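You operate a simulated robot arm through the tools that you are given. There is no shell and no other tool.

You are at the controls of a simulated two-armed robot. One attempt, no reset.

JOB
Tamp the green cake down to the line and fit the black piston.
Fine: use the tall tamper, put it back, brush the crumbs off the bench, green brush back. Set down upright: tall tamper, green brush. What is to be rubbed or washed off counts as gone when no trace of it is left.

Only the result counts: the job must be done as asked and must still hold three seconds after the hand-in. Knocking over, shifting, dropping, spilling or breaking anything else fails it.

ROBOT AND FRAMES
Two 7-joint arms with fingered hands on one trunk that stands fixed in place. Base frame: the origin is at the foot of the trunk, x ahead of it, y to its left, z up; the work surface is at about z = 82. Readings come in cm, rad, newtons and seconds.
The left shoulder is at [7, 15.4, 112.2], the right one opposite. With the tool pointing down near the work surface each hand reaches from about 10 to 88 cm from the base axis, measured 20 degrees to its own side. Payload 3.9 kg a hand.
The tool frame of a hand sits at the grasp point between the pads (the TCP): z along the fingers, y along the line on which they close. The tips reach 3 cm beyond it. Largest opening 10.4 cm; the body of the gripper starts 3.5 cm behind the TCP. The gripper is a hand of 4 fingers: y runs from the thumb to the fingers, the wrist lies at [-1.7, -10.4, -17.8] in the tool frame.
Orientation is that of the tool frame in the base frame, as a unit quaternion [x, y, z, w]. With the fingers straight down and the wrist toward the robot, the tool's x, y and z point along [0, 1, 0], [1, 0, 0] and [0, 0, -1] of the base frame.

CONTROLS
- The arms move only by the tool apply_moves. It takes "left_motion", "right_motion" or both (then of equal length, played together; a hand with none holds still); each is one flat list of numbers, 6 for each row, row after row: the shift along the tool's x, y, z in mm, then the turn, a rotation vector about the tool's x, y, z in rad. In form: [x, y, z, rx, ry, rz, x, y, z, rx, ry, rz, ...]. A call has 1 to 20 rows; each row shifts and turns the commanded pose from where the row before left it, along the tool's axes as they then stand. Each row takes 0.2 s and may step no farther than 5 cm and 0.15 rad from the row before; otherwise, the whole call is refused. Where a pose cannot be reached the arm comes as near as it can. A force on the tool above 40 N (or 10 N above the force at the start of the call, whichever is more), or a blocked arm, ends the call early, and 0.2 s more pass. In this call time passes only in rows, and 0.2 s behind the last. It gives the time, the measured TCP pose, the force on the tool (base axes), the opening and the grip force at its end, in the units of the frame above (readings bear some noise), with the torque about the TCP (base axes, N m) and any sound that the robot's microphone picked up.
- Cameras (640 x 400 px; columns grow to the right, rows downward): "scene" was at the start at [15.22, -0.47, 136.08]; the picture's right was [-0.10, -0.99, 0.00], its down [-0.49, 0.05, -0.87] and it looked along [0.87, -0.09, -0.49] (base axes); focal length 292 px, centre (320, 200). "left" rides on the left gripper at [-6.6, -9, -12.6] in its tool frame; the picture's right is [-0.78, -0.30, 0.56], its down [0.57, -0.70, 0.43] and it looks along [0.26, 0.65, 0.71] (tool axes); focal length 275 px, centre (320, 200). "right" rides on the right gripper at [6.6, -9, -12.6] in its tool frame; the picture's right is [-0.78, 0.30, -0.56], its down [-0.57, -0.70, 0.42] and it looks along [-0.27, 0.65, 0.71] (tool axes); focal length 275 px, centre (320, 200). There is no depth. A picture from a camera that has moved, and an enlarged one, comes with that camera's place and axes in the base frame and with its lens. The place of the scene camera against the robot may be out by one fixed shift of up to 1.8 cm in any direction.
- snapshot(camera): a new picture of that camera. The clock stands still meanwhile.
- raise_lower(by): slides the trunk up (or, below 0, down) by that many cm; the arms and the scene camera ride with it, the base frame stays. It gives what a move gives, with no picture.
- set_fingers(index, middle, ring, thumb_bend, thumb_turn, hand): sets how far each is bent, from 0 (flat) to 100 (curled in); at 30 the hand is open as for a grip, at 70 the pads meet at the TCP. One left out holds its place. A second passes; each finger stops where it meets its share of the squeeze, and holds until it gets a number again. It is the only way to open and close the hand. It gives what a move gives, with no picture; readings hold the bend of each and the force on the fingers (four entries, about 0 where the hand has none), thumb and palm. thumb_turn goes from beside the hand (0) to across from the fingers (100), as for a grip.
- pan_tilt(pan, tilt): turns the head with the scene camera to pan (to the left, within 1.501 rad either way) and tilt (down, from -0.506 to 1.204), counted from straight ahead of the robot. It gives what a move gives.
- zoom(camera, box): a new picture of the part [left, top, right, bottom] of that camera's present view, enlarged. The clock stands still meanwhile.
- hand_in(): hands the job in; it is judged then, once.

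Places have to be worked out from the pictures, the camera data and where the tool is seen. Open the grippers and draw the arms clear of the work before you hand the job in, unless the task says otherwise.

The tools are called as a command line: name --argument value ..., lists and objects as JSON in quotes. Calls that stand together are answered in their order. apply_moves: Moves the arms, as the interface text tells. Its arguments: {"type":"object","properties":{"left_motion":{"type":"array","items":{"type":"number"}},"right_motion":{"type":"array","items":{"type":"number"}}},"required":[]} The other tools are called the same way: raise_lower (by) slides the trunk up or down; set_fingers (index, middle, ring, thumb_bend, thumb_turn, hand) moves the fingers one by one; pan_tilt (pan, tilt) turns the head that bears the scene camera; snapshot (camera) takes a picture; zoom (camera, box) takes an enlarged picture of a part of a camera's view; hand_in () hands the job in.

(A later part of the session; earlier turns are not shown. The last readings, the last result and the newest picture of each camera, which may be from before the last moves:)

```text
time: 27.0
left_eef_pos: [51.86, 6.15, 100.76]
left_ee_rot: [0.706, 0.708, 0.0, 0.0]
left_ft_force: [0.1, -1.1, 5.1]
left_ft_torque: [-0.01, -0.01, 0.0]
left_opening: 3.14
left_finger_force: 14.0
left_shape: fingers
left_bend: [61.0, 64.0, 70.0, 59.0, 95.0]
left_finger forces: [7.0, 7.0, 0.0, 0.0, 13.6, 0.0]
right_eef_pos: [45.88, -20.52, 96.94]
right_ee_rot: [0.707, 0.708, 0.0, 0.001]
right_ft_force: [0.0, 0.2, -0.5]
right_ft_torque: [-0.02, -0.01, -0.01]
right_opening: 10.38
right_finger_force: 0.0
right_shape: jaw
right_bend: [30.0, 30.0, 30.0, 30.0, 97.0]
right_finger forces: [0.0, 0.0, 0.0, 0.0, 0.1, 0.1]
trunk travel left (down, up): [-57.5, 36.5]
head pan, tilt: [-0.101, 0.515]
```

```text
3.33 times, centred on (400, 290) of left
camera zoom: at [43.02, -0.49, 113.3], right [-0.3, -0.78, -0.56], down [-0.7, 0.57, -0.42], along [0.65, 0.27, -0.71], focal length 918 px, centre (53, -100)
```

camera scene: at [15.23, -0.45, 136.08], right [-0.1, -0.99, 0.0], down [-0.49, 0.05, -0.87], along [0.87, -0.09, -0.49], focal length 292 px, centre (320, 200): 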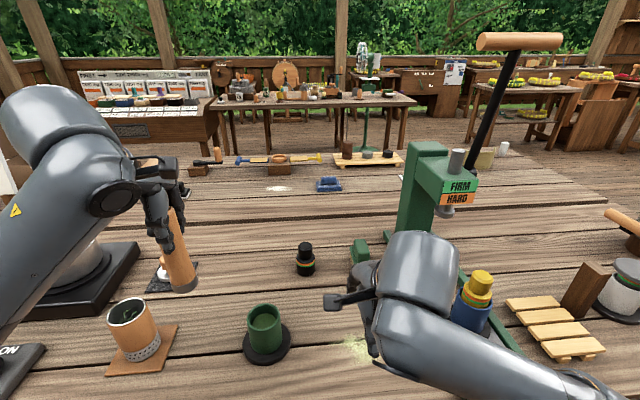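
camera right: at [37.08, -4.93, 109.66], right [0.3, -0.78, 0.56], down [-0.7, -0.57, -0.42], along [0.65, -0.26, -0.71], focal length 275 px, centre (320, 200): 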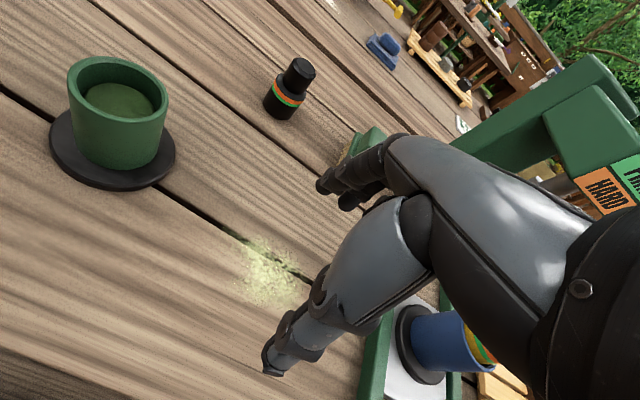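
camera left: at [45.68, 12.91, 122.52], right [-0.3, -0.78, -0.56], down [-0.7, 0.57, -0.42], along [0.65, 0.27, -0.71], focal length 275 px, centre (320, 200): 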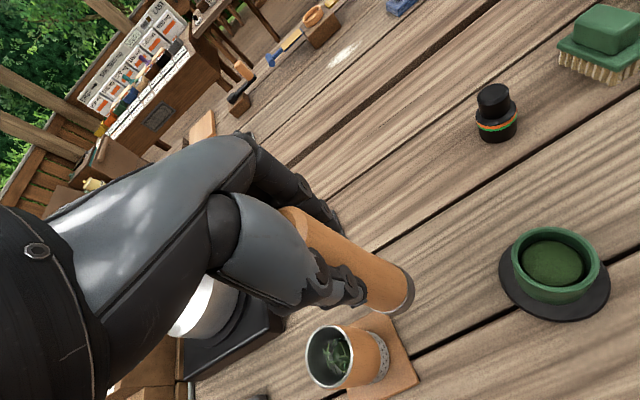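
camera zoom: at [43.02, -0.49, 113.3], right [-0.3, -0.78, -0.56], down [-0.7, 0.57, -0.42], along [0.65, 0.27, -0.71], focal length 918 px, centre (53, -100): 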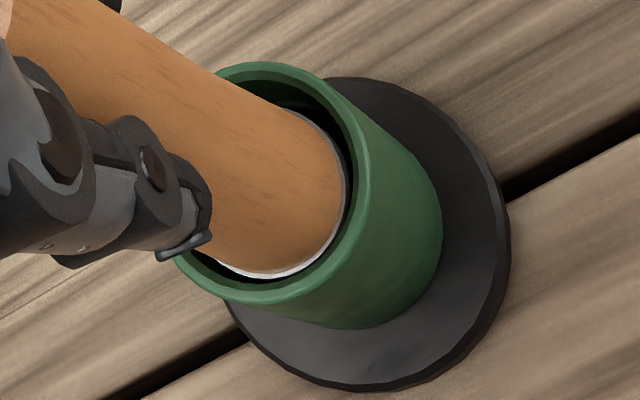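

Foot now ≈ 87.83 (about 2 mm deeper). I lift out, move aside, and bring the right camera back to its viewing pose.

apply_moves --left_motion '[0, 0, -8, 0, 0, 0, 0, 0, -12, 0, 0, 0, 0, 0, -14, 0, 0, 0, 0, 0, -14, 0, 0, 0, 0, 0, -14, 0, 0, 0, 10, 2, -10, 0, 0, 0, 15, 3, -10, 0, 0, 0, 18, 4, -9, 0, 0, 0, 20, 4, 0, 0, 0, 0, 20, 4, 0, 0, 0, 0, 20, 4, 0, 0, 0, 0, 20, 4, 0, 0, 0, 0, 10, 2, 0, 0, 0, 0]' --right_motion '[0, 0, 0, 0, 0, 0, 0, 0, 0, 0, 0, 0, 0, 0, 0, 0, 0, 0, 0, 0, 0, 0, 0, 0, 0, 0, 0, 0, 0, 0, 0, 0, 0, 0, 0, 0, 0, 0, 0, 0, 0, 0, 15, 0, 0, 0, 0, 0, 15, 0, 0, 0, 0, 0, 15, 0, 0, 0, 0, 0, 15, 0, 0, 0, 0, 0, 15, 0, 0, 0, 0, 0, 15, 0, 0, 0, 0, 0]'

zoom --camera "right" --box '[60, 45, 180, 125]'

zoom --camera "right" --box '[95, 60, 145, 95]'

zoom --camera "right" --box '[130, 72, 170, 110]'

zoom --camera "left" --box '[530, 228, 570, 253]'

zoom --camera "scene" --box '[252, 300, 282, 320]'

```text
time: 29.8
left_eef_pos: [54.69, 19.41, 109.77]
left_ee_rot: [0.706, 0.708, 0.0, 0.0]
left_ft_force: [0.3, 0.3, -1.5]
left_ft_torque: [0.02, -0.05, 0.02]
left_opening: 3.15
left_finger_force: 12.8
left_shape: fingers
left_bend: [61.0, 64.0, 70.0, 59.0, 95.0]
left_finger forces: [6.6, 6.5, 0.0, 0.0, 12.6, 0.0]
right_eef_pos: [46.09, -11.4, 96.88]
right_ee_rot: [0.707, 0.708, 0.0, -0.001]
right_ft_force: [0.0, 0.0, 0.5]
right_ft_torque: [-0.03, 0.02, -0.01]
right_opening: 10.35
right_finger_force: 0.0
right_shape: jaw
right_bend: [30.0, 30.0, 30.0, 30.0, 97.0]
right_finger forces: [0.0, 0.0, 0.1, 0.1, 0.0, 0.0]
trunk travel left (down, up): [-57.5, 36.5]
head pan, tilt: [-0.101, 0.515]
```

```text
5.00 times, centred on (120, 85) of right
camera zoom: at [37.24, -4.79, 109.46], right [0.3, -0.78, 0.56], down [-0.7, -0.57, -0.42], along [0.65, -0.26, -0.71], focal length 1376 px, centre (1320, 775)
```

zoom: 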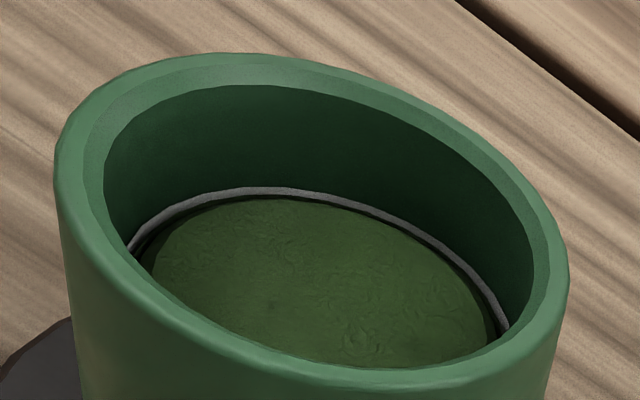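

```text
11.43 times, centred on (120, 78) of right
camera zoom: at [37.24, -4.79, 109.46], right [0.3, -0.78, 0.56], down [-0.7, -0.57, -0.42], along [0.65, -0.26, -0.71], focal length 3146 px, centre (2606, 1600)
```

zoom: 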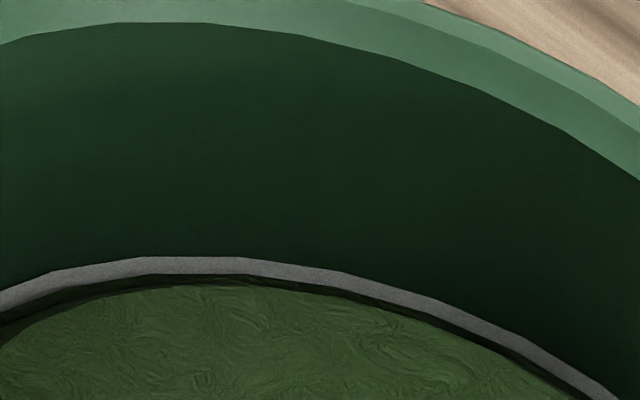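

```text
10.53 times, centred on (150, 91) of right
camera zoom: at [37.24, -4.79, 109.46], right [0.3, -0.78, 0.56], down [-0.7, -0.57, -0.42], along [0.65, -0.26, -0.71], focal length 2898 px, centre (2110, 1347)
```

zoom: 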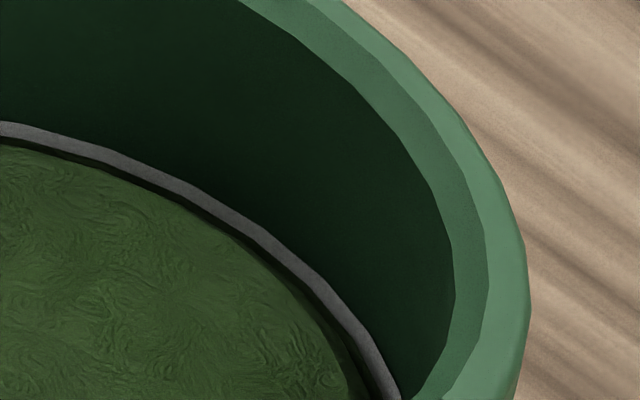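

```text
16.00 times, centred on (550, 240) of left
camera zoom: at [45.78, 12.9, 122.37], right [-0.3, -0.78, -0.56], down [-0.7, 0.57, -0.42], along [0.65, 0.27, -0.72], focal length 4404 px, centre (-3360, -448)
```

zoom: 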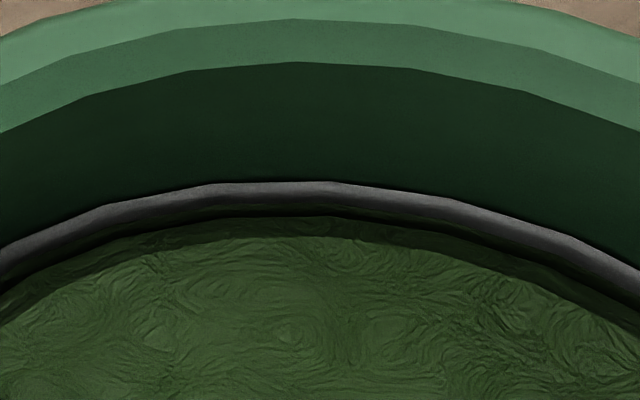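

```text
16.00 times, centred on (267, 310) of scene
camera zoom: at [15.27, -0.4, 136.07], right [-0.1, -0.99, 0.0], down [-0.49, 0.05, -0.87], along [0.87, -0.09, -0.49], focal length 4669 px, centre (1168, -1560)
```

zoom: 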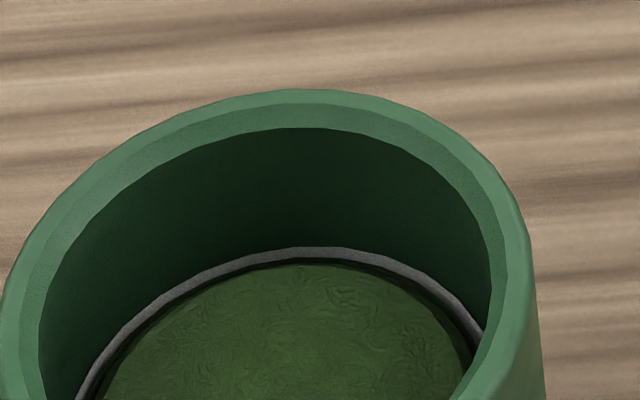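

The grey line is now clearly visible all round. Triangulating from both wrist views, the cake top is about 2.0 cm below the chamfer edge and the line's middle about 2.25 cm, so roughly 2–2.5 mm remain. I go back for another press.

apply_moves --left_motion '[0, 0, 0, 0, 0, 0, 0, 0, 0, 0, 0, 0, -19, -3.6, 0, 0, 0, 0, -19, -3.6, 0, 0, 0, 0, -19, -3.6, 0, 0, 0, 0, -19, -3.6, 0, 0, 0, 0, -19, -3.6, 0, 0, 0, 0, -19, -3.7, 0, 0, 0, 0, -19, -3.7, 0, 0, 0, 0, 0, 0, 10, 0, 0, 0, 0, 0, 10, 0, 0, 0, 0, 0, 10, 0, 0, 0, 0, 0, 10, 0, 0, 0, 0, 0, 10, 0, 0, 0, 0, 0, 9, 0, 0, 0]' --right_motion '[-10, 0, 0, 0, 0, 0, -10, 0, 0, 0, 0, 0, -10, 0, 0, 0, 0, 0, -10, 0, 0, 0, 0, 0, -10, 0, 0, 0, 0, 0, -10, 0, 0, 0, 0, 0, -10, 0, 0, 0, 0, 0, -10, 0, 0, 0, 0, 0, -10, 0, 0, 0, 0, 0, 0, 0, 0, 0, 0, 0, 0, 0, 0, 0, 0, 0, 0, 0, 0, 0, 0, 0, 0, 0, 0, 0, 0, 0, 0, 0, 0, 0, 0, 0, 0, 0, 0, 0, 0, 0]'

zoom --camera "left" --box '[340, 230, 460, 350]'

zoom --camera "scene" --box '[235, 280, 299, 350]'

```text
time: 33.0
left_eef_pos: [52.17, 6.0, 104.0]
left_ee_rot: [0.706, 0.708, -0.001, -0.001]
left_ft_force: [0.1, 0.1, -1.8]
left_ft_torque: [-0.04, -0.02, 0.02]
left_opening: 3.15
left_finger_force: 12.8
left_shape: fingers
left_bend: [61.0, 64.0, 70.0, 59.0, 95.0]
left_finger forces: [6.6, 6.5, 0.0, 0.0, 12.4, 0.0]
right_eef_pos: [46.09, -20.56, 96.91]
right_ee_rot: [0.706, 0.708, -0.001, 0.0]
right_ft_force: [-0.1, 0.2, 0.4]
right_ft_torque: [0.01, 0.0, -0.02]
right_opening: 10.39
right_finger_force: 0.0
right_shape: jaw
right_bend: [30.0, 30.0, 30.0, 30.0, 97.0]
right_finger forces: [0.1, 0.0, 0.0, 0.0, 0.0, 0.0]
trunk travel left (down, up): [-57.5, 36.5]
head pan, tilt: [-0.101, 0.515]
```

```text
3.33 times, centred on (400, 290) of left
camera zoom: at [43.24, -0.52, 116.57], right [-0.3, -0.78, -0.56], down [-0.7, 0.57, -0.42], along [0.65, 0.27, -0.71], focal length 918 px, centre (53, -100)
```

zoom: 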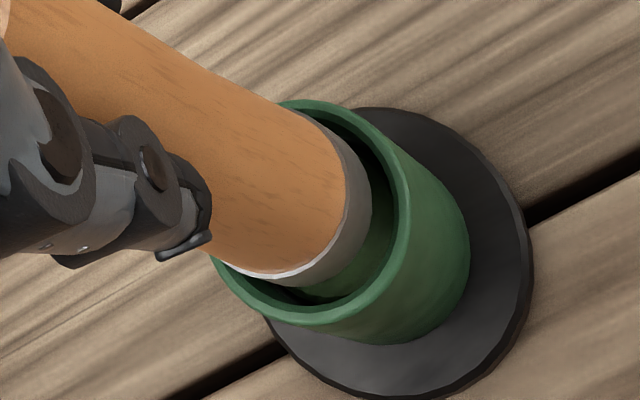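

```text
5.71 times, centred on (267, 315) of scene
camera zoom: at [15.25, -0.46, 136.08], right [-0.1, -0.99, 0.0], down [-0.49, 0.05, -0.87], along [0.87, -0.09, -0.49], focal length 1668 px, centre (623, -457)
```

zoom: 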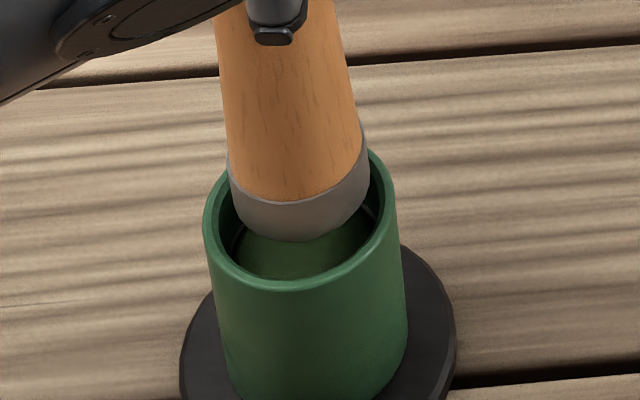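

The foot is ~2 mm too far in +x and ~1 mm in −y compared with the centred pose; I correct and descend to just above the cake.

apply_moves --left_motion '[1, -1.8, 0, 0, 0, 0, 0, 0, 5, 0, 0, 0, 0, 0, 5, 0, 0, 0, 0, 0, 5, 0, 0, 0, 0, 0, 5, 0, 0, 0, 0, 0, 5, 0, 0, 0, 0, 0, 3, 0, 0, 0]'

zoom --camera "left" --box '[340, 230, 460, 350]'

zoom --camera "scene" --box '[235, 280, 299, 350]'

```text
time: 34.6
left_eef_pos: [51.93, 5.99, 101.03]
left_ee_rot: [0.707, 0.708, -0.001, -0.001]
left_ft_force: [0.5, 0.5, -1.7]
left_ft_torque: [0.02, -0.01, 0.03]
left_opening: 3.13
left_finger_force: 13.4
left_shape: fingers
left_bend: [61.0, 64.0, 70.0, 59.0, 95.0]
left_finger forces: [6.5, 6.5, 0.0, 0.1, 12.5, 0.0]
right_eef_pos: [46.06, -20.46, 97.02]
right_ee_rot: [0.706, 0.708, -0.001, -0.001]
right_ft_force: [-0.7, 0.2, 0.5]
right_ft_torque: [0.02, 0.03, 0.0]
right_opening: 10.35
right_finger_force: 0.0
right_shape: jaw
right_bend: [30.0, 30.0, 30.0, 30.0, 97.0]
right_finger forces: [0.1, 0.0, 0.0, 0.1, 0.0, 0.0]
trunk travel left (down, up): [-57.5, 36.5]
head pan, tilt: [-0.101, 0.515]
```

```text
3.33 times, centred on (400, 290) of left
camera zoom: at [43.05, -0.44, 113.67], right [-0.3, -0.78, -0.56], down [-0.7, 0.57, -0.42], along [0.65, 0.27, -0.71], focal length 918 px, centre (53, -100)
```

zoom: 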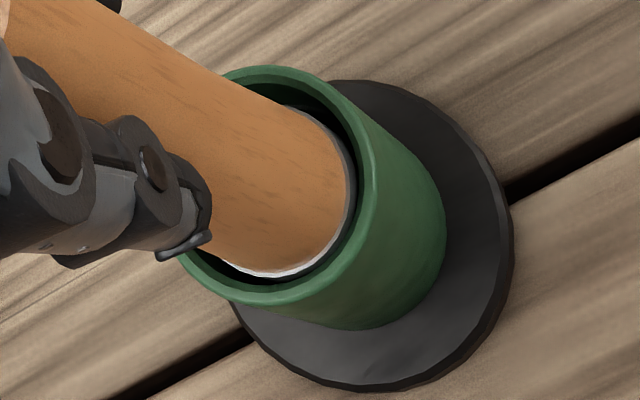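

```text
5.71 times, centred on (267, 315) of scene
camera zoom: at [15.25, -0.48, 136.07], right [-0.1, -0.99, 0.0], down [-0.49, 0.05, -0.87], along [0.87, -0.09, -0.49], focal length 1668 px, centre (623, -457)
```

zoom: 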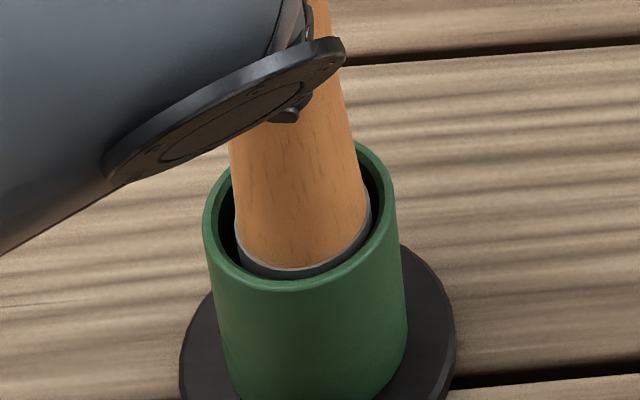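

Centred. I press down in steps again, aiming for a camera height of about 113.08 (TCP ≈ 100.48).

apply_moves --left_motion '[0, 0, 1.5, 0, 0, 0, 0, 0, 1.5, 0, 0, 0]'

apply_moves --left_motion '[0, 0, 1, 0, 0, 0]'

apply_moves --left_motion '[0, 0, 1, 0, 0, 0]'

zoom --camera "left" --box '[340, 230, 460, 350]'

```text
time: 35.2
left_eef_pos: [51.93, 6.26, 100.78]
left_ee_rot: [0.707, 0.708, 0.0, -0.001]
left_ft_force: [-0.6, -0.3, -0.8]
left_ft_torque: [0.01, -0.04, 0.01]
left_opening: 3.12
left_finger_force: 12.7
left_shape: fingers
left_bend: [61.0, 64.0, 70.0, 59.0, 95.0]
left_finger forces: [6.7, 6.6, 0.1, 0.0, 12.6, 0.0]
right_eef_pos: [46.01, -20.49, 96.99]
right_ee_rot: [0.707, 0.708, 0.0, -0.001]
right_ft_force: [0.0, 0.6, -0.4]
right_ft_torque: [0.0, 0.02, -0.02]
right_opening: 10.37
right_finger_force: 0.0
right_shape: jaw
right_bend: [30.0, 30.0, 30.0, 30.0, 97.0]
right_finger forces: [0.0, 0.0, 0.0, 0.0, 0.0, 0.0]
trunk travel left (down, up): [-57.5, 36.5]
head pan, tilt: [-0.101, 0.515]
```

```text
time: 35.6
left_eef_pos: [51.96, 6.2, 100.73]
left_ee_rot: [0.707, 0.708, 0.0, 0.0]
left_ft_force: [1.1, -0.9, 2.4]
left_ft_torque: [0.0, 0.0, 0.02]
left_opening: 3.13
left_finger_force: 13.3
left_shape: fingers
left_bend: [61.0, 64.0, 70.0, 59.0, 95.0]
left_finger forces: [6.9, 6.9, 0.0, 0.1, 13.1, 0.0]
right_eef_pos: [46.13, -20.59, 96.96]
right_ee_rot: [0.707, 0.708, 0.0, 0.0]
right_ft_force: [0.1, -0.3, -0.2]
right_ft_torque: [0.0, 0.03, 0.04]
right_opening: 10.36
right_finger_force: 0.2
right_shape: jaw
right_bend: [30.0, 30.0, 30.0, 30.0, 97.0]
right_finger forces: [0.0, 0.0, 0.0, 0.0, 0.1, 0.1]
trunk travel left (down, up): [-57.5, 36.5]
head pan, tilt: [-0.101, 0.515]
```

```text
time: 36.0
left_eef_pos: [51.93, 6.06, 100.65]
left_ee_rot: [0.707, 0.708, 0.001, 0.001]
left_ft_force: [1.5, -1.0, 6.0]
left_ft_torque: [0.0, -0.04, 0.0]
left_opening: 3.12
left_finger_force: 13.8
left_shape: fingers
left_bend: [61.0, 64.0, 70.0, 59.0, 95.0]
left_finger forces: [7.4, 7.3, 0.0, 0.0, 13.2, 0.1]
right_eef_pos: [46.04, -20.49, 96.98]
right_ee_rot: [0.707, 0.707, 0.0, 0.0]
right_ft_force: [0.3, -0.6, 0.4]
right_ft_torque: [0.01, 0.0, -0.03]
right_opening: 10.35
right_finger_force: 0.0
right_shape: jaw
right_bend: [30.0, 30.0, 30.0, 30.0, 97.0]
right_finger forces: [0.0, 0.0, 0.0, 0.1, 0.1, 0.1]
trunk travel left (down, up): [-57.5, 36.5]
head pan, tilt: [-0.101, 0.515]
```

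```text
3.33 times, centred on (400, 290) of left
camera zoom: at [42.95, -0.42, 113.27], right [-0.29, -0.78, -0.56], down [-0.7, 0.57, -0.43], along [0.65, 0.27, -0.71], focal length 918 px, centre (53, -100)
```

zoom: 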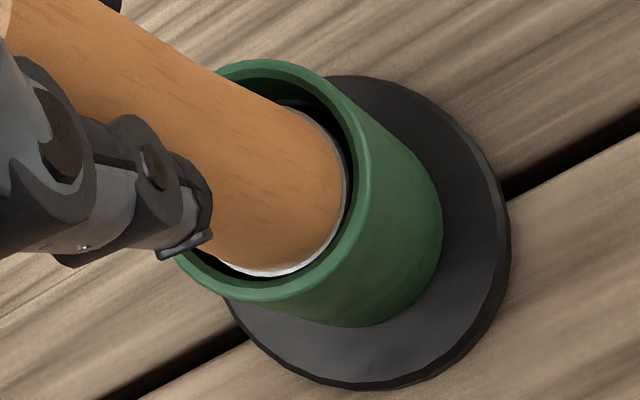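

Resistance is about 8 N now, at TCP ≈ 100.65. Two more 1 mm steps.

apply_moves --left_motion '[0, 0, 1, 0, 0, 0]'

apply_moves --left_motion '[0, 0, 1, 0, 0, 0]'

zoom --camera "left" --box '[340, 230, 460, 350]'

```text
time: 36.4
left_eef_pos: [51.85, 6.11, 100.56]
left_ee_rot: [0.706, 0.708, 0.0, 0.001]
left_ft_force: [0.7, -0.6, 5.6]
left_ft_torque: [-0.06, -0.07, 0.01]
left_opening: 3.13
left_finger_force: 14.2
left_shape: fingers
left_bend: [61.0, 64.0, 70.0, 59.0, 95.0]
left_finger forces: [7.7, 7.4, 0.1, 0.0, 13.4, 0.0]
right_eef_pos: [45.99, -20.47, 97.01]
right_ee_rot: [0.707, 0.708, 0.0, 0.0]
right_ft_force: [-0.3, -0.6, -0.5]
right_ft_torque: [-0.03, -0.01, 0.01]
right_opening: 10.36
right_finger_force: 0.0
right_shape: jaw
right_bend: [30.0, 30.0, 30.0, 30.0, 97.0]
right_finger forces: [0.0, 0.0, 0.0, 0.0, 0.0, 0.0]
trunk travel left (down, up): [-57.5, 36.5]
head pan, tilt: [-0.101, 0.515]
```

```text
time: 36.8
left_eef_pos: [51.9, 6.22, 100.3]
left_ee_rot: [0.707, 0.708, 0.0, 0.0]
left_ft_force: [1.6, -0.7, 8.1]
left_ft_torque: [-0.03, -0.03, 0.02]
left_opening: 3.14
left_finger_force: 14.4
left_shape: fingers
left_bend: [61.0, 64.0, 70.0, 59.0, 95.0]
left_finger forces: [7.6, 7.2, 0.0, 0.1, 13.5, 0.1]
right_eef_pos: [46.01, -20.56, 97.01]
right_ee_rot: [0.707, 0.707, 0.001, 0.0]
right_ft_force: [0.5, -0.5, 0.5]
right_ft_torque: [-0.03, 0.0, -0.01]
right_opening: 10.35
right_finger_force: 0.1
right_shape: jaw
right_bend: [30.0, 30.0, 30.0, 30.0, 97.0]
right_finger forces: [0.0, 0.0, 0.1, 0.1, 0.1, 0.0]
trunk travel left (down, up): [-57.5, 36.5]
head pan, tilt: [-0.101, 0.515]
```

```text
3.33 times, centred on (400, 290) of left
camera zoom: at [42.96, -0.39, 113.0], right [-0.29, -0.78, -0.56], down [-0.7, 0.57, -0.42], along [0.65, 0.27, -0.71], focal length 918 px, centre (53, -100)
```

zoom: 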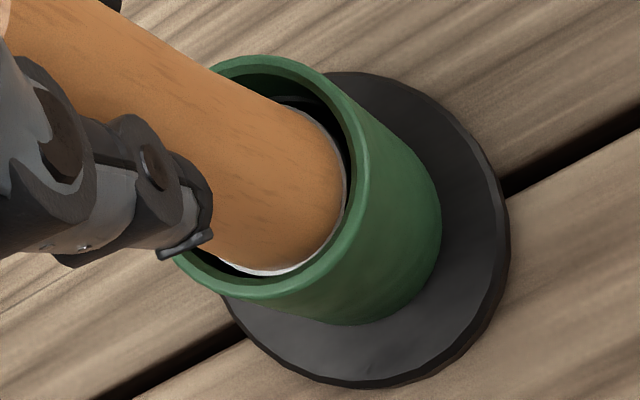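

TCP is now ≈ 100.4. I lift out and inspect again.

apply_moves --left_motion '[0, 0, -8, 0, 0, 0, 0, 0, -12, 0, 0, 0, 0, 0, -14, 0, 0, 0, 0, 0, -14, 0, 0, 0, 0, 0, -14, 0, 0, 0, 10, 2, -11, 0, 0, 0, 15, 3, -11, 0, 0, 0, 18, 4, -11, 0, 0, 0, 20, 4, 0, 0, 0, 0, 20, 4, 0, 0, 0, 0, 20, 4, 0, 0, 0, 0, 20, 4, 0, 0, 0, 0, 10, 2, 0, 0, 0, 0]' --right_motion '[0, 0, 0, 0, 0, 0, 0, 0, 0, 0, 0, 0, 0, 0, 0, 0, 0, 0, 0, 0, 0, 0, 0, 0, 0, 0, 0, 0, 0, 0, 0, 0, 0, 0, 0, 0, 0, 0, 0, 0, 0, 0, 15, 0, 0, 0, 0, 0, 15, 0, 0, 0, 0, 0, 15, 0, 0, 0, 0, 0, 15, 0, 0, 0, 0, 0, 15, 0, 0, 0, 0, 0, 15, 0, 0, 0, 0, 0]'

zoom --camera "right" --box '[60, 45, 180, 125]'

zoom --camera "right" --box '[95, 60, 145, 95]'

zoom --camera "left" --box '[530, 228, 570, 253]'

zoom --camera "scene" --box '[252, 300, 282, 320]'

```text
time: 39.6
left_eef_pos: [54.69, 19.61, 109.87]
left_ee_rot: [0.706, 0.708, -0.001, 0.001]
left_ft_force: [0.8, 0.0, -3.1]
left_ft_torque: [-0.06, 0.0, 0.0]
left_opening: 3.13
left_finger_force: 13.1
left_shape: fingers
left_bend: [61.0, 64.0, 70.0, 59.0, 95.0]
left_finger forces: [6.6, 6.3, 0.1, 0.0, 12.5, 0.0]
right_eef_pos: [45.98, -11.29, 96.94]
right_ee_rot: [0.707, 0.708, 0.0, 0.0]
right_ft_force: [-0.4, -0.2, 0.2]
right_ft_torque: [-0.04, -0.03, 0.0]
right_opening: 10.36
right_finger_force: 0.0
right_shape: jaw
right_bend: [30.0, 30.0, 30.0, 30.0, 97.0]
right_finger forces: [0.0, 0.0, 0.0, 0.0, 0.0, 0.0]
trunk travel left (down, up): [-57.5, 36.5]
head pan, tilt: [-0.101, 0.515]
```

```text
5.00 times, centred on (120, 85) of right
camera zoom: at [37.14, -4.8, 109.54], right [0.3, -0.78, 0.56], down [-0.7, -0.57, -0.42], along [0.65, -0.27, -0.71], focal length 1376 px, centre (1320, 775)
```

zoom: 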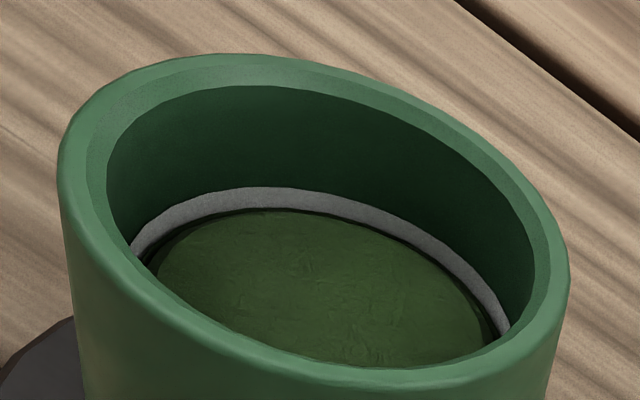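

```text
11.43 times, centred on (120, 78) of right
camera zoom: at [37.14, -4.8, 109.54], right [0.3, -0.78, 0.56], down [-0.7, -0.57, -0.42], along [0.65, -0.27, -0.71], focal length 3146 px, centre (2606, 1600)
```

zoom: 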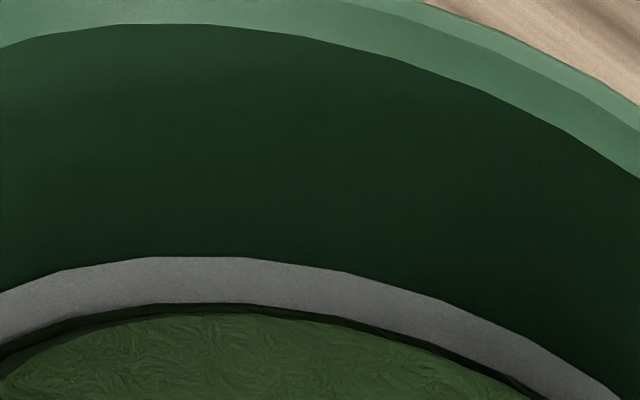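

```text
16.00 times, centred on (550, 240) of left
camera zoom: at [45.77, 13.0, 122.49], right [-0.3, -0.78, -0.56], down [-0.7, 0.57, -0.42], along [0.65, 0.27, -0.72], focal length 4404 px, centre (-3360, -448)
```

zoom: 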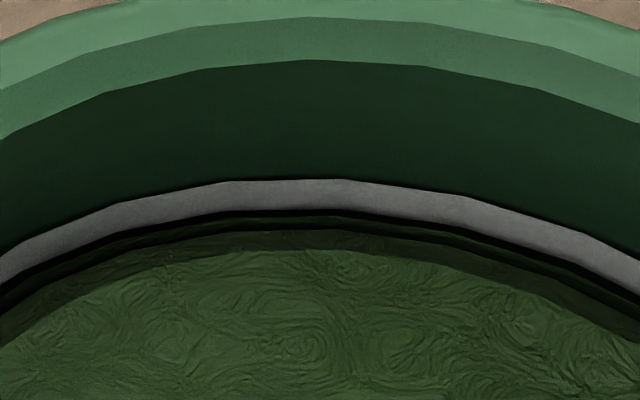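

```text
16.00 times, centred on (267, 310) of scene
camera zoom: at [15.27, -0.4, 136.07], right [-0.1, -0.99, 0.0], down [-0.49, 0.05, -0.87], along [0.87, -0.09, -0.49], focal length 4669 px, centre (1168, -1560)
```

zoom: 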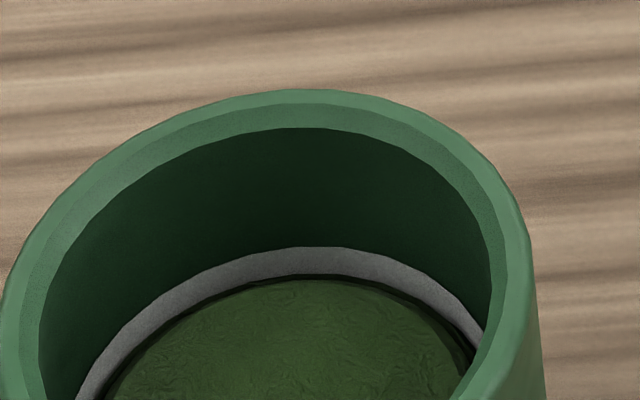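

The line is now visible as a broad grey band; the cake top is roughly at/just below the band's upper edge. I look closely all around the gap to find the band's lower edge.

zoom --camera "left" --box '[505, 220, 605, 310]'

zoom --camera "left" --box '[570, 245, 610, 270]'

zoom --camera "left" --box '[505, 245, 545, 270]'

zoom --camera "right" --box '[80, 80, 120, 105]'

zoom --camera "right" --box '[135, 85, 175, 110]'

zoom --camera "scene" --box '[440, 255, 510, 350]'

```text
4.44 times, centred on (555, 265) of left
camera zoom: at [45.77, 13.0, 122.49], right [-0.3, -0.78, -0.56], down [-0.7, 0.57, -0.42], along [0.65, 0.27, -0.72], focal length 1224 px, centre (-724, -89)
```

zoom: 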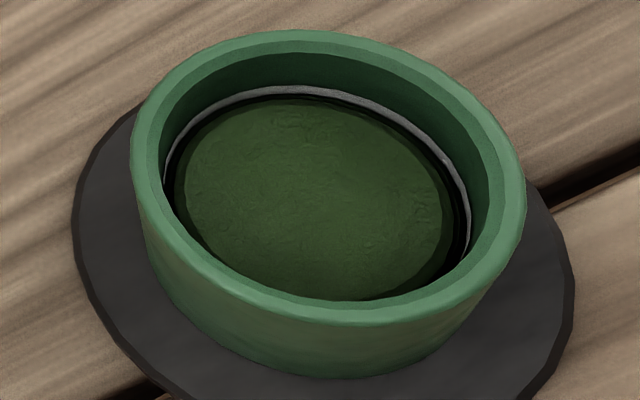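

```text
16.00 times, centred on (590, 258) of left
camera zoom: at [45.77, 13.0, 122.49], right [-0.3, -0.78, -0.56], down [-0.7, 0.57, -0.42], along [0.65, 0.27, -0.72], focal length 4404 px, centre (-4000, -720)
```

zoom: 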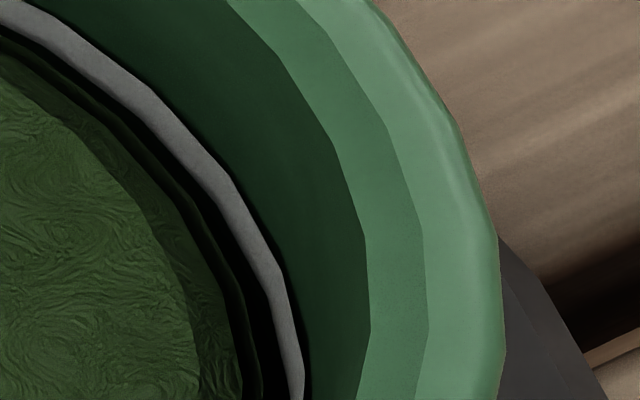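

```text
16.00 times, centred on (525, 258) of left
camera zoom: at [45.77, 13.0, 122.49], right [-0.3, -0.78, -0.56], down [-0.7, 0.57, -0.42], along [0.65, 0.27, -0.72], focal length 4404 px, centre (-2960, -720)
```

zoom: 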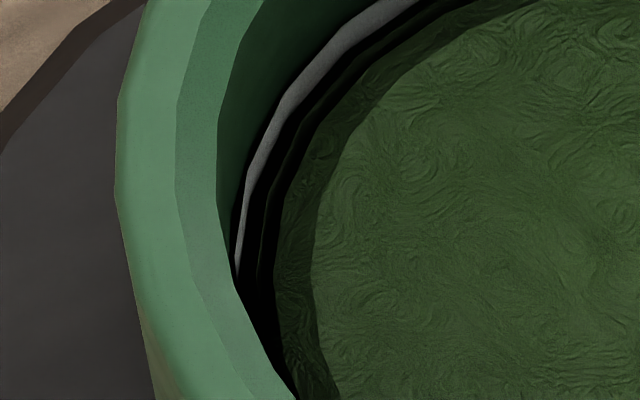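

```text
16.00 times, centred on (100, 92) of right
camera zoom: at [37.14, -4.8, 109.54], right [0.3, -0.78, 0.56], down [-0.7, -0.57, -0.42], along [0.65, -0.27, -0.71], focal length 4404 px, centre (3840, 1920)
```

zoom: 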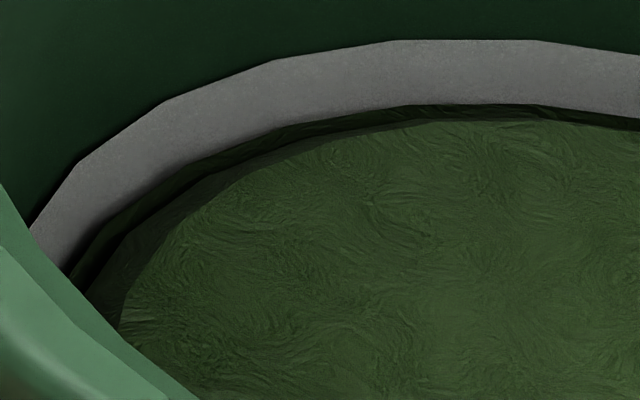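

```text
16.00 times, centred on (155, 98) of right
camera zoom: at [37.14, -4.8, 109.54], right [0.3, -0.78, 0.56], down [-0.7, -0.57, -0.42], along [0.65, -0.27, -0.71], focal length 4404 px, centre (2960, 1840)
```

zoom: 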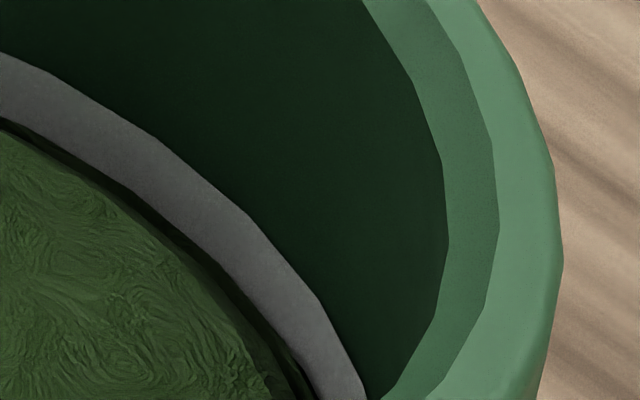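

```text
4.21 times, centred on (475, 302) of scene
camera zoom: at [15.27, -0.4, 136.07], right [-0.1, -0.99, 0.0], down [-0.49, 0.05, -0.87], along [0.87, -0.09, -0.49], focal length 1229 px, centre (-333, -232)
```

zoom: 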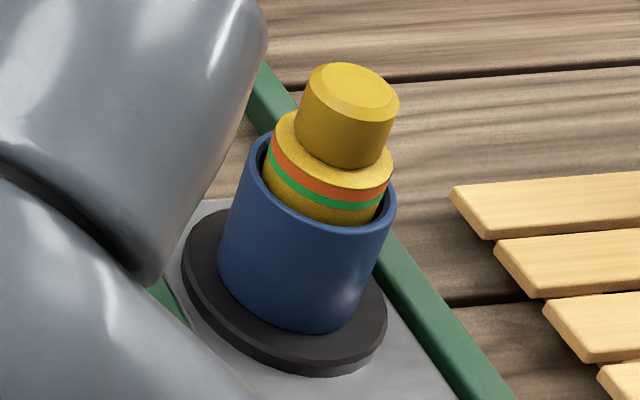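

To see how far the grey band reaches down, I move the left camera to a nearly vertical view over the mould.

apply_moves --left_motion '[-11, 10, 0, 0, 0, 0, -11, 10, 0, 0, 0, 0, -11, 10, 0, 0, 0, 0, -11, 9, 0, 0, 0, 0]'

snapshot --camera "left"

```text
time: 40.6
left_eef_pos: [58.7, 14.97, 109.97]
left_ee_rot: [0.707, 0.708, -0.001, -0.001]
left_ft_force: [0.0, -0.3, -2.0]
left_ft_torque: [0.01, -0.02, -0.03]
left_opening: 3.1
left_finger_force: 12.9
left_shape: fingers
left_bend: [61.0, 64.0, 70.0, 59.0, 95.0]
left_finger forces: [6.6, 6.3, 0.1, 0.1, 12.5, 0.1]
right_eef_pos: [46.0, -11.37, 96.88]
right_ee_rot: [0.707, 0.707, -0.001, -0.001]
right_ft_force: [0.8, 0.9, -0.4]
right_ft_torque: [-0.01, -0.03, 0.0]
right_opening: 10.38
right_finger_force: 0.1
right_shape: jaw
right_bend: [30.0, 30.0, 30.0, 30.0, 97.0]
right_finger forces: [0.0, 0.0, 0.0, 0.1, 0.0, 0.0]
trunk travel left (down, up): [-57.5, 36.5]
head pan, tilt: [-0.101, 0.515]
```

```text
taken
camera left: at [49.72, 8.51, 122.51], right [-0.3, -0.78, -0.56], down [-0.7, 0.57, -0.42], along [0.65, 0.27, -0.71], focal length 275 px, centre (320, 200)
```

left: 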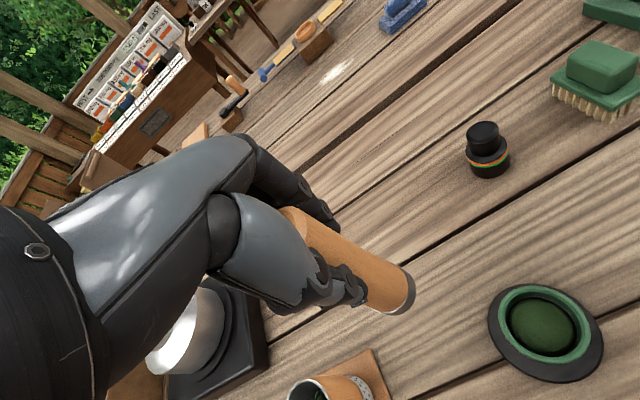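

I zoom in on the gap between cake and wall from this near-vertical view.

zoom --camera "left" --box '[490, 280, 600, 365]'

zoom --camera "left" --box '[520, 288, 560, 313]'

zoom --camera "left" --box '[560, 310, 600, 335]'

```text
4.71 times, centred on (545, 322) of left
camera zoom: at [49.72, 8.51, 122.51], right [-0.3, -0.78, -0.56], down [-0.7, 0.57, -0.42], along [0.65, 0.27, -0.71], focal length 1295 px, centre (-739, -376)
```

zoom: 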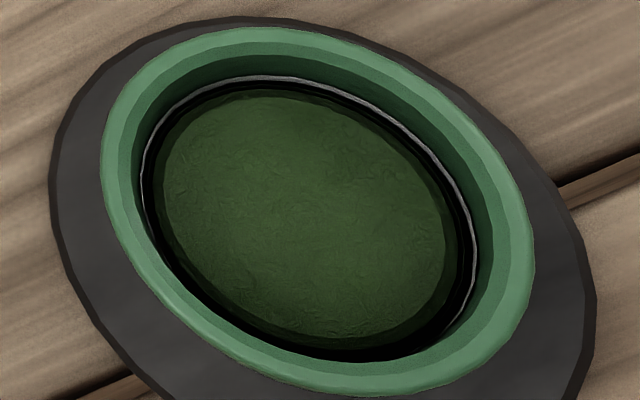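

```text
16.00 times, centred on (540, 300) of left
camera zoom: at [49.72, 8.51, 122.51], right [-0.3, -0.78, -0.56], down [-0.7, 0.57, -0.42], along [0.65, 0.27, -0.71], focal length 4404 px, centre (-3200, -1408)
```

zoom: 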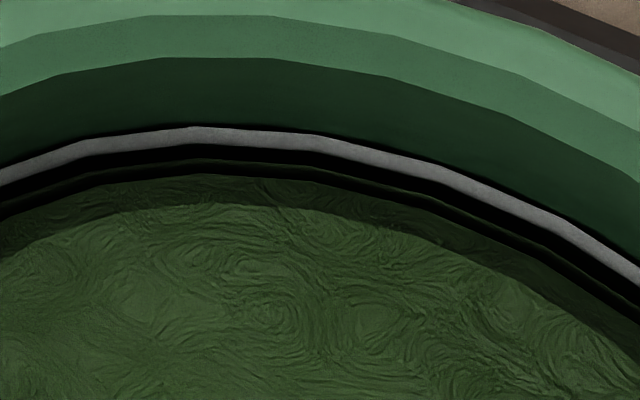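

```text
16.00 times, centred on (580, 322) of left
camera zoom: at [49.72, 8.51, 122.51], right [-0.3, -0.78, -0.56], down [-0.7, 0.57, -0.42], along [0.65, 0.27, -0.71], focal length 4404 px, centre (-3840, -1760)
```

zoom: 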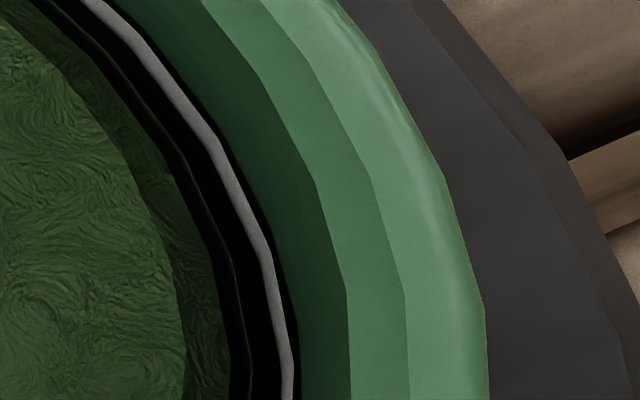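

The grey line is a band about 6 mm tall (from ≈2.17 to ≈2.8 cm below the chamfer); the cake top is at ≈2.3, i.e. inside the band but above its middle. I'll press about 1.5 mm more to reach the middle of the line; first I bring the tamper back over the mould.

apply_moves --left_motion '[0, 0, 0, 0, 0, 0, 0, 0, 0, 0, 0, 0, -11, -8.5, 0, 0, 0, 0, -13, -8.5, 0, 0, 0, 0, -13, -8.5, 0, 0, 0, 0, -13, -8.5, 0, 0, 0, 0, -13, -11, 0, 0, 0, 0, -13, -11, 0, 0, 0, 0, -13, -11, 0, 0, 0, 0, 0, 0, 10, 0, 0, 0, 0, 0, 10, 0, 0, 0, 0, 0, 10, 0, 0, 0, 0, 0, 10, 0, 0, 0, 0, 0, 10, 0, 0, 0, 0, 0, 9, 0, 0, 0]' --right_motion '[-10, 0, 0, 0, 0, 0, -10, 0, 0, 0, 0, 0, -10, 0, 0, 0, 0, 0, -10, 0, 0, 0, 0, 0, -10, 0, 0, 0, 0, 0, -10, 0, 0, 0, 0, 0, -10, 0, 0, 0, 0, 0, -10, 0, 0, 0, 0, 0, -10, 0, 0, 0, 0, 0, 0, 0, 0, 0, 0, 0, 0, 0, 0, 0, 0, 0, 0, 0, 0, 0, 0, 0, 0, 0, 0, 0, 0, 0, 0, 0, 0, 0, 0, 0, 0, 0, 0, 0, 0, 0]'

zoom --camera "left" --box '[340, 230, 460, 350]'

zoom --camera "scene" --box '[235, 280, 299, 350]'

```text
time: 43.8
left_eef_pos: [51.9, 6.31, 103.92]
left_ee_rot: [0.706, 0.708, 0.0, 0.0]
left_ft_force: [0.7, -0.3, -1.9]
left_ft_torque: [-0.04, -0.05, -0.02]
left_opening: 3.12
left_finger_force: 12.4
left_shape: fingers
left_bend: [61.0, 64.0, 70.0, 59.0, 95.0]
left_finger forces: [6.5, 6.5, 0.0, 0.0, 12.5, 0.0]
right_eef_pos: [46.11, -20.66, 97.2]
right_ee_rot: [0.706, 0.708, -0.001, 0.0]
right_ft_force: [0.3, -0.4, 0.1]
right_ft_torque: [0.01, -0.01, -0.03]
right_opening: 10.37
right_finger_force: 0.1
right_shape: jaw
right_bend: [30.0, 30.0, 30.0, 30.0, 97.0]
right_finger forces: [0.0, 0.0, 0.0, 0.0, 0.0, 0.0]
trunk travel left (down, up): [-57.5, 36.5]
head pan, tilt: [-0.101, 0.515]
```

```text
3.33 times, centred on (400, 290) of left
camera zoom: at [42.91, -0.4, 116.53], right [-0.3, -0.78, -0.56], down [-0.7, 0.57, -0.42], along [0.65, 0.27, -0.71], focal length 918 px, centre (53, -100)
```

zoom: 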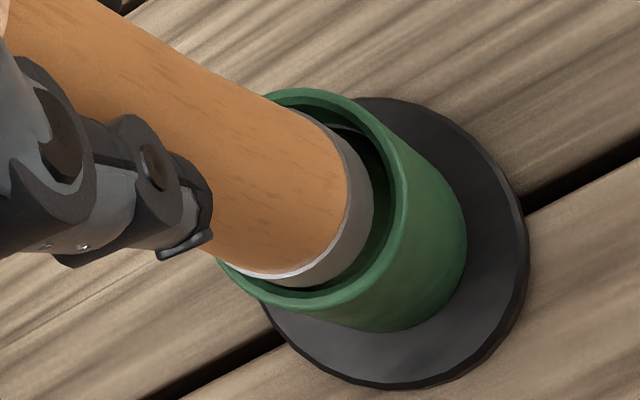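

```text
5.71 times, centred on (267, 315) of scene
camera zoom: at [15.26, -0.46, 136.08], right [-0.1, -0.99, 0.0], down [-0.49, 0.05, -0.87], along [0.87, -0.09, -0.49], focal length 1668 px, centre (623, -457)
```

zoom: 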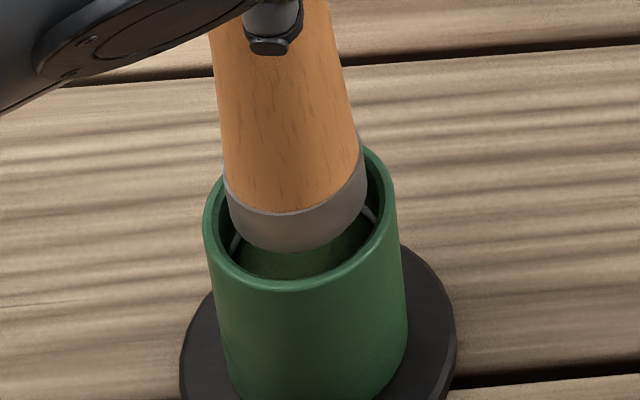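

Close enough; small correction (+1 mm x, −0.5 mm y) and descend to just above the cake.

apply_moves --left_motion '[-0.5, 1, 0, 0, 0, 0, 0, 0, 5, 0, 0, 0, 0, 0, 5, 0, 0, 0, 0, 0, 5, 0, 0, 0, 0, 0, 5, 0, 0, 0, 0, 0, 5, 0, 0, 0, 0, 0, 5, 0, 0, 0]'

apply_moves --left_motion '[0, 0, 1.5, 0, 0, 0, 0, 0, 1.5, 0, 0, 0]'

apply_moves --left_motion '[0, 0, 1, 0, 0, 0]'

zoom --camera "left" --box '[340, 230, 460, 350]'

```text
time: 45.4
left_eef_pos: [52.07, 6.05, 100.91]
left_ee_rot: [0.706, 0.708, -0.001, 0.0]
left_ft_force: [0.9, -0.2, -1.7]
left_ft_torque: [0.03, -0.04, 0.0]
left_opening: 3.13
left_finger_force: 12.5
left_shape: fingers
left_bend: [61.0, 64.0, 70.0, 59.0, 95.0]
left_finger forces: [6.5, 6.8, 0.1, 0.1, 12.4, 0.1]
right_eef_pos: [46.14, -20.56, 97.13]
right_ee_rot: [0.706, 0.708, -0.001, -0.001]
right_ft_force: [-0.4, 0.1, -0.5]
right_ft_torque: [-0.01, 0.01, 0.01]
right_opening: 10.39
right_finger_force: 0.0
right_shape: jaw
right_bend: [30.0, 30.0, 30.0, 30.0, 97.0]
right_finger forces: [0.0, 0.0, 0.1, 0.0, 0.1, 0.0]
trunk travel left (down, up): [-57.5, 36.5]
head pan, tilt: [-0.101, 0.515]
```

```text
time: 46.0
left_eef_pos: [52.04, 5.92, 100.49]
left_ee_rot: [0.706, 0.708, -0.001, -0.001]
left_ft_force: [0.8, 0.8, -2.7]
left_ft_torque: [0.01, -0.07, -0.03]
left_opening: 3.14
left_finger_force: 12.9
left_shape: fingers
left_bend: [61.0, 64.0, 70.0, 59.0, 95.0]
left_finger forces: [6.6, 6.7, 0.0, 0.0, 12.3, 0.1]
right_eef_pos: [46.06, -20.62, 97.06]
right_ee_rot: [0.707, 0.707, -0.001, 0.0]
right_ft_force: [1.5, 0.5, 0.0]
right_ft_torque: [-0.02, 0.0, 0.01]
right_opening: 10.4
right_finger_force: 0.0
right_shape: jaw
right_bend: [30.0, 30.0, 30.0, 30.0, 97.0]
right_finger forces: [0.1, 0.0, 0.0, 0.0, 0.0, 0.1]
trunk travel left (down, up): [-57.5, 36.5]
head pan, tilt: [-0.101, 0.515]
```

```text
time: 46.4
left_eef_pos: [51.94, 6.04, 100.51]
left_ee_rot: [0.707, 0.707, -0.001, 0.0]
left_ft_force: [0.5, 1.2, -2.2]
left_ft_torque: [0.05, -0.03, 0.0]
left_opening: 3.11
left_finger_force: 12.3
left_shape: fingers
left_bend: [61.0, 64.0, 70.0, 59.0, 95.0]
left_finger forces: [6.6, 6.6, 0.0, 0.0, 12.3, 0.0]
right_eef_pos: [46.06, -20.56, 97.26]
right_ee_rot: [0.706, 0.708, -0.001, 0.0]
right_ft_force: [0.2, 0.6, -1.4]
right_ft_torque: [0.01, 0.0, 0.04]
right_opening: 10.38
right_finger_force: 0.0
right_shape: jaw
right_bend: [30.0, 30.0, 30.0, 30.0, 97.0]
right_finger forces: [0.0, 0.0, 0.1, 0.1, 0.0, 0.1]
trunk travel left (down, up): [-57.5, 36.5]
head pan, tilt: [-0.101, 0.515]
```

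```text
3.33 times, centred on (400, 290) of left
camera zoom: at [43.07, -0.49, 113.14], right [-0.3, -0.78, -0.56], down [-0.7, 0.57, -0.42], along [0.65, 0.27, -0.71], focal length 918 px, centre (53, -100)
```

zoom: 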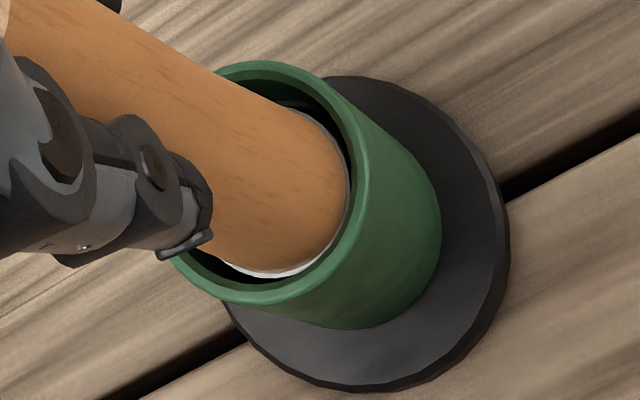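

Still just above the cake at TCP ≈ 100.5. I continue in 1 mm steps.

apply_moves --left_motion '[0, 0, 1, 0, 0, 0]'

apply_moves --left_motion '[0, 0, 1, 0, 0, 0]'

apply_moves --left_motion '[0, 0, 1, 0, 0, 0]'

zoom --camera "left" --box '[340, 230, 460, 350]'

```text
time: 46.8
left_eef_pos: [51.91, 6.17, 100.41]
left_ee_rot: [0.707, 0.708, 0.0, 0.0]
left_ft_force: [0.4, -0.8, -0.4]
left_ft_torque: [0.0, -0.07, -0.01]
left_opening: 3.13
left_finger_force: 13.0
left_shape: fingers
left_bend: [61.0, 64.0, 70.0, 59.0, 95.0]
left_finger forces: [6.7, 6.8, 0.0, 0.0, 12.7, 0.0]
right_eef_pos: [45.92, -20.54, 97.1]
right_ee_rot: [0.707, 0.707, 0.0, 0.0]
right_ft_force: [0.8, -0.3, 0.1]
right_ft_torque: [0.0, -0.03, -0.01]
right_opening: 10.34
right_finger_force: 0.0
right_shape: jaw
right_bend: [30.0, 30.0, 30.0, 30.0, 97.0]
right_finger forces: [0.0, 0.0, 0.0, 0.0, 0.0, 0.0]
trunk travel left (down, up): [-57.5, 36.5]
head pan, tilt: [-0.101, 0.515]
```

```text
time: 47.2
left_eef_pos: [51.94, 6.14, 100.33]
left_ee_rot: [0.706, 0.708, 0.001, 0.0]
left_ft_force: [0.7, 0.0, 3.1]
left_ft_torque: [0.04, -0.04, -0.02]
left_opening: 3.15
left_finger_force: 13.9
left_shape: fingers
left_bend: [61.0, 64.0, 70.0, 59.0, 95.0]
left_finger forces: [7.1, 6.9, 0.0, 0.0, 13.0, 0.0]
right_eef_pos: [46.08, -20.6, 97.04]
right_ee_rot: [0.706, 0.708, 0.0, 0.0]
right_ft_force: [-0.6, -0.6, -0.4]
right_ft_torque: [0.02, -0.03, 0.0]
right_opening: 10.35
right_finger_force: 0.1
right_shape: jaw
right_bend: [30.0, 30.0, 30.0, 30.0, 97.0]
right_finger forces: [0.0, 0.0, 0.0, 0.0, 0.0, 0.0]
trunk travel left (down, up): [-57.5, 36.5]
head pan, tilt: [-0.101, 0.515]
```

```text
time: 47.6
left_eef_pos: [51.96, 6.11, 100.34]
left_ee_rot: [0.707, 0.707, 0.001, 0.0]
left_ft_force: [1.2, -1.0, 6.6]
left_ft_torque: [0.0, 0.01, 0.0]
left_opening: 3.13
left_finger_force: 14.0
left_shape: fingers
left_bend: [61.0, 64.0, 70.0, 59.0, 95.0]
left_finger forces: [7.4, 7.3, 0.0, 0.0, 13.5, 0.1]
right_eef_pos: [45.85, -20.74, 97.17]
right_ee_rot: [0.707, 0.707, 0.0, 0.0]
right_ft_force: [0.2, -0.5, -0.4]
right_ft_torque: [-0.01, -0.01, 0.03]
right_opening: 10.4
right_finger_force: 0.1
right_shape: jaw
right_bend: [30.0, 30.0, 30.0, 30.0, 97.0]
right_finger forces: [0.0, 0.0, 0.0, 0.1, 0.0, 0.0]
trunk travel left (down, up): [-57.5, 36.5]
head pan, tilt: [-0.101, 0.515]
```

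```text
3.33 times, centred on (400, 290) of left
camera zoom: at [42.97, -0.48, 112.97], right [-0.29, -0.78, -0.56], down [-0.7, 0.57, -0.43], along [0.65, 0.27, -0.71], focal length 918 px, centre (53, -100)
```

zoom: 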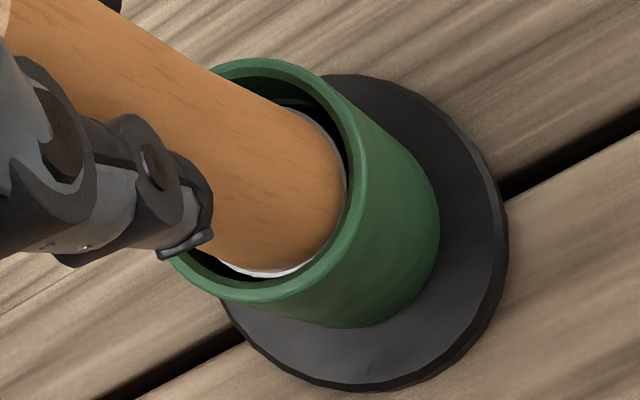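

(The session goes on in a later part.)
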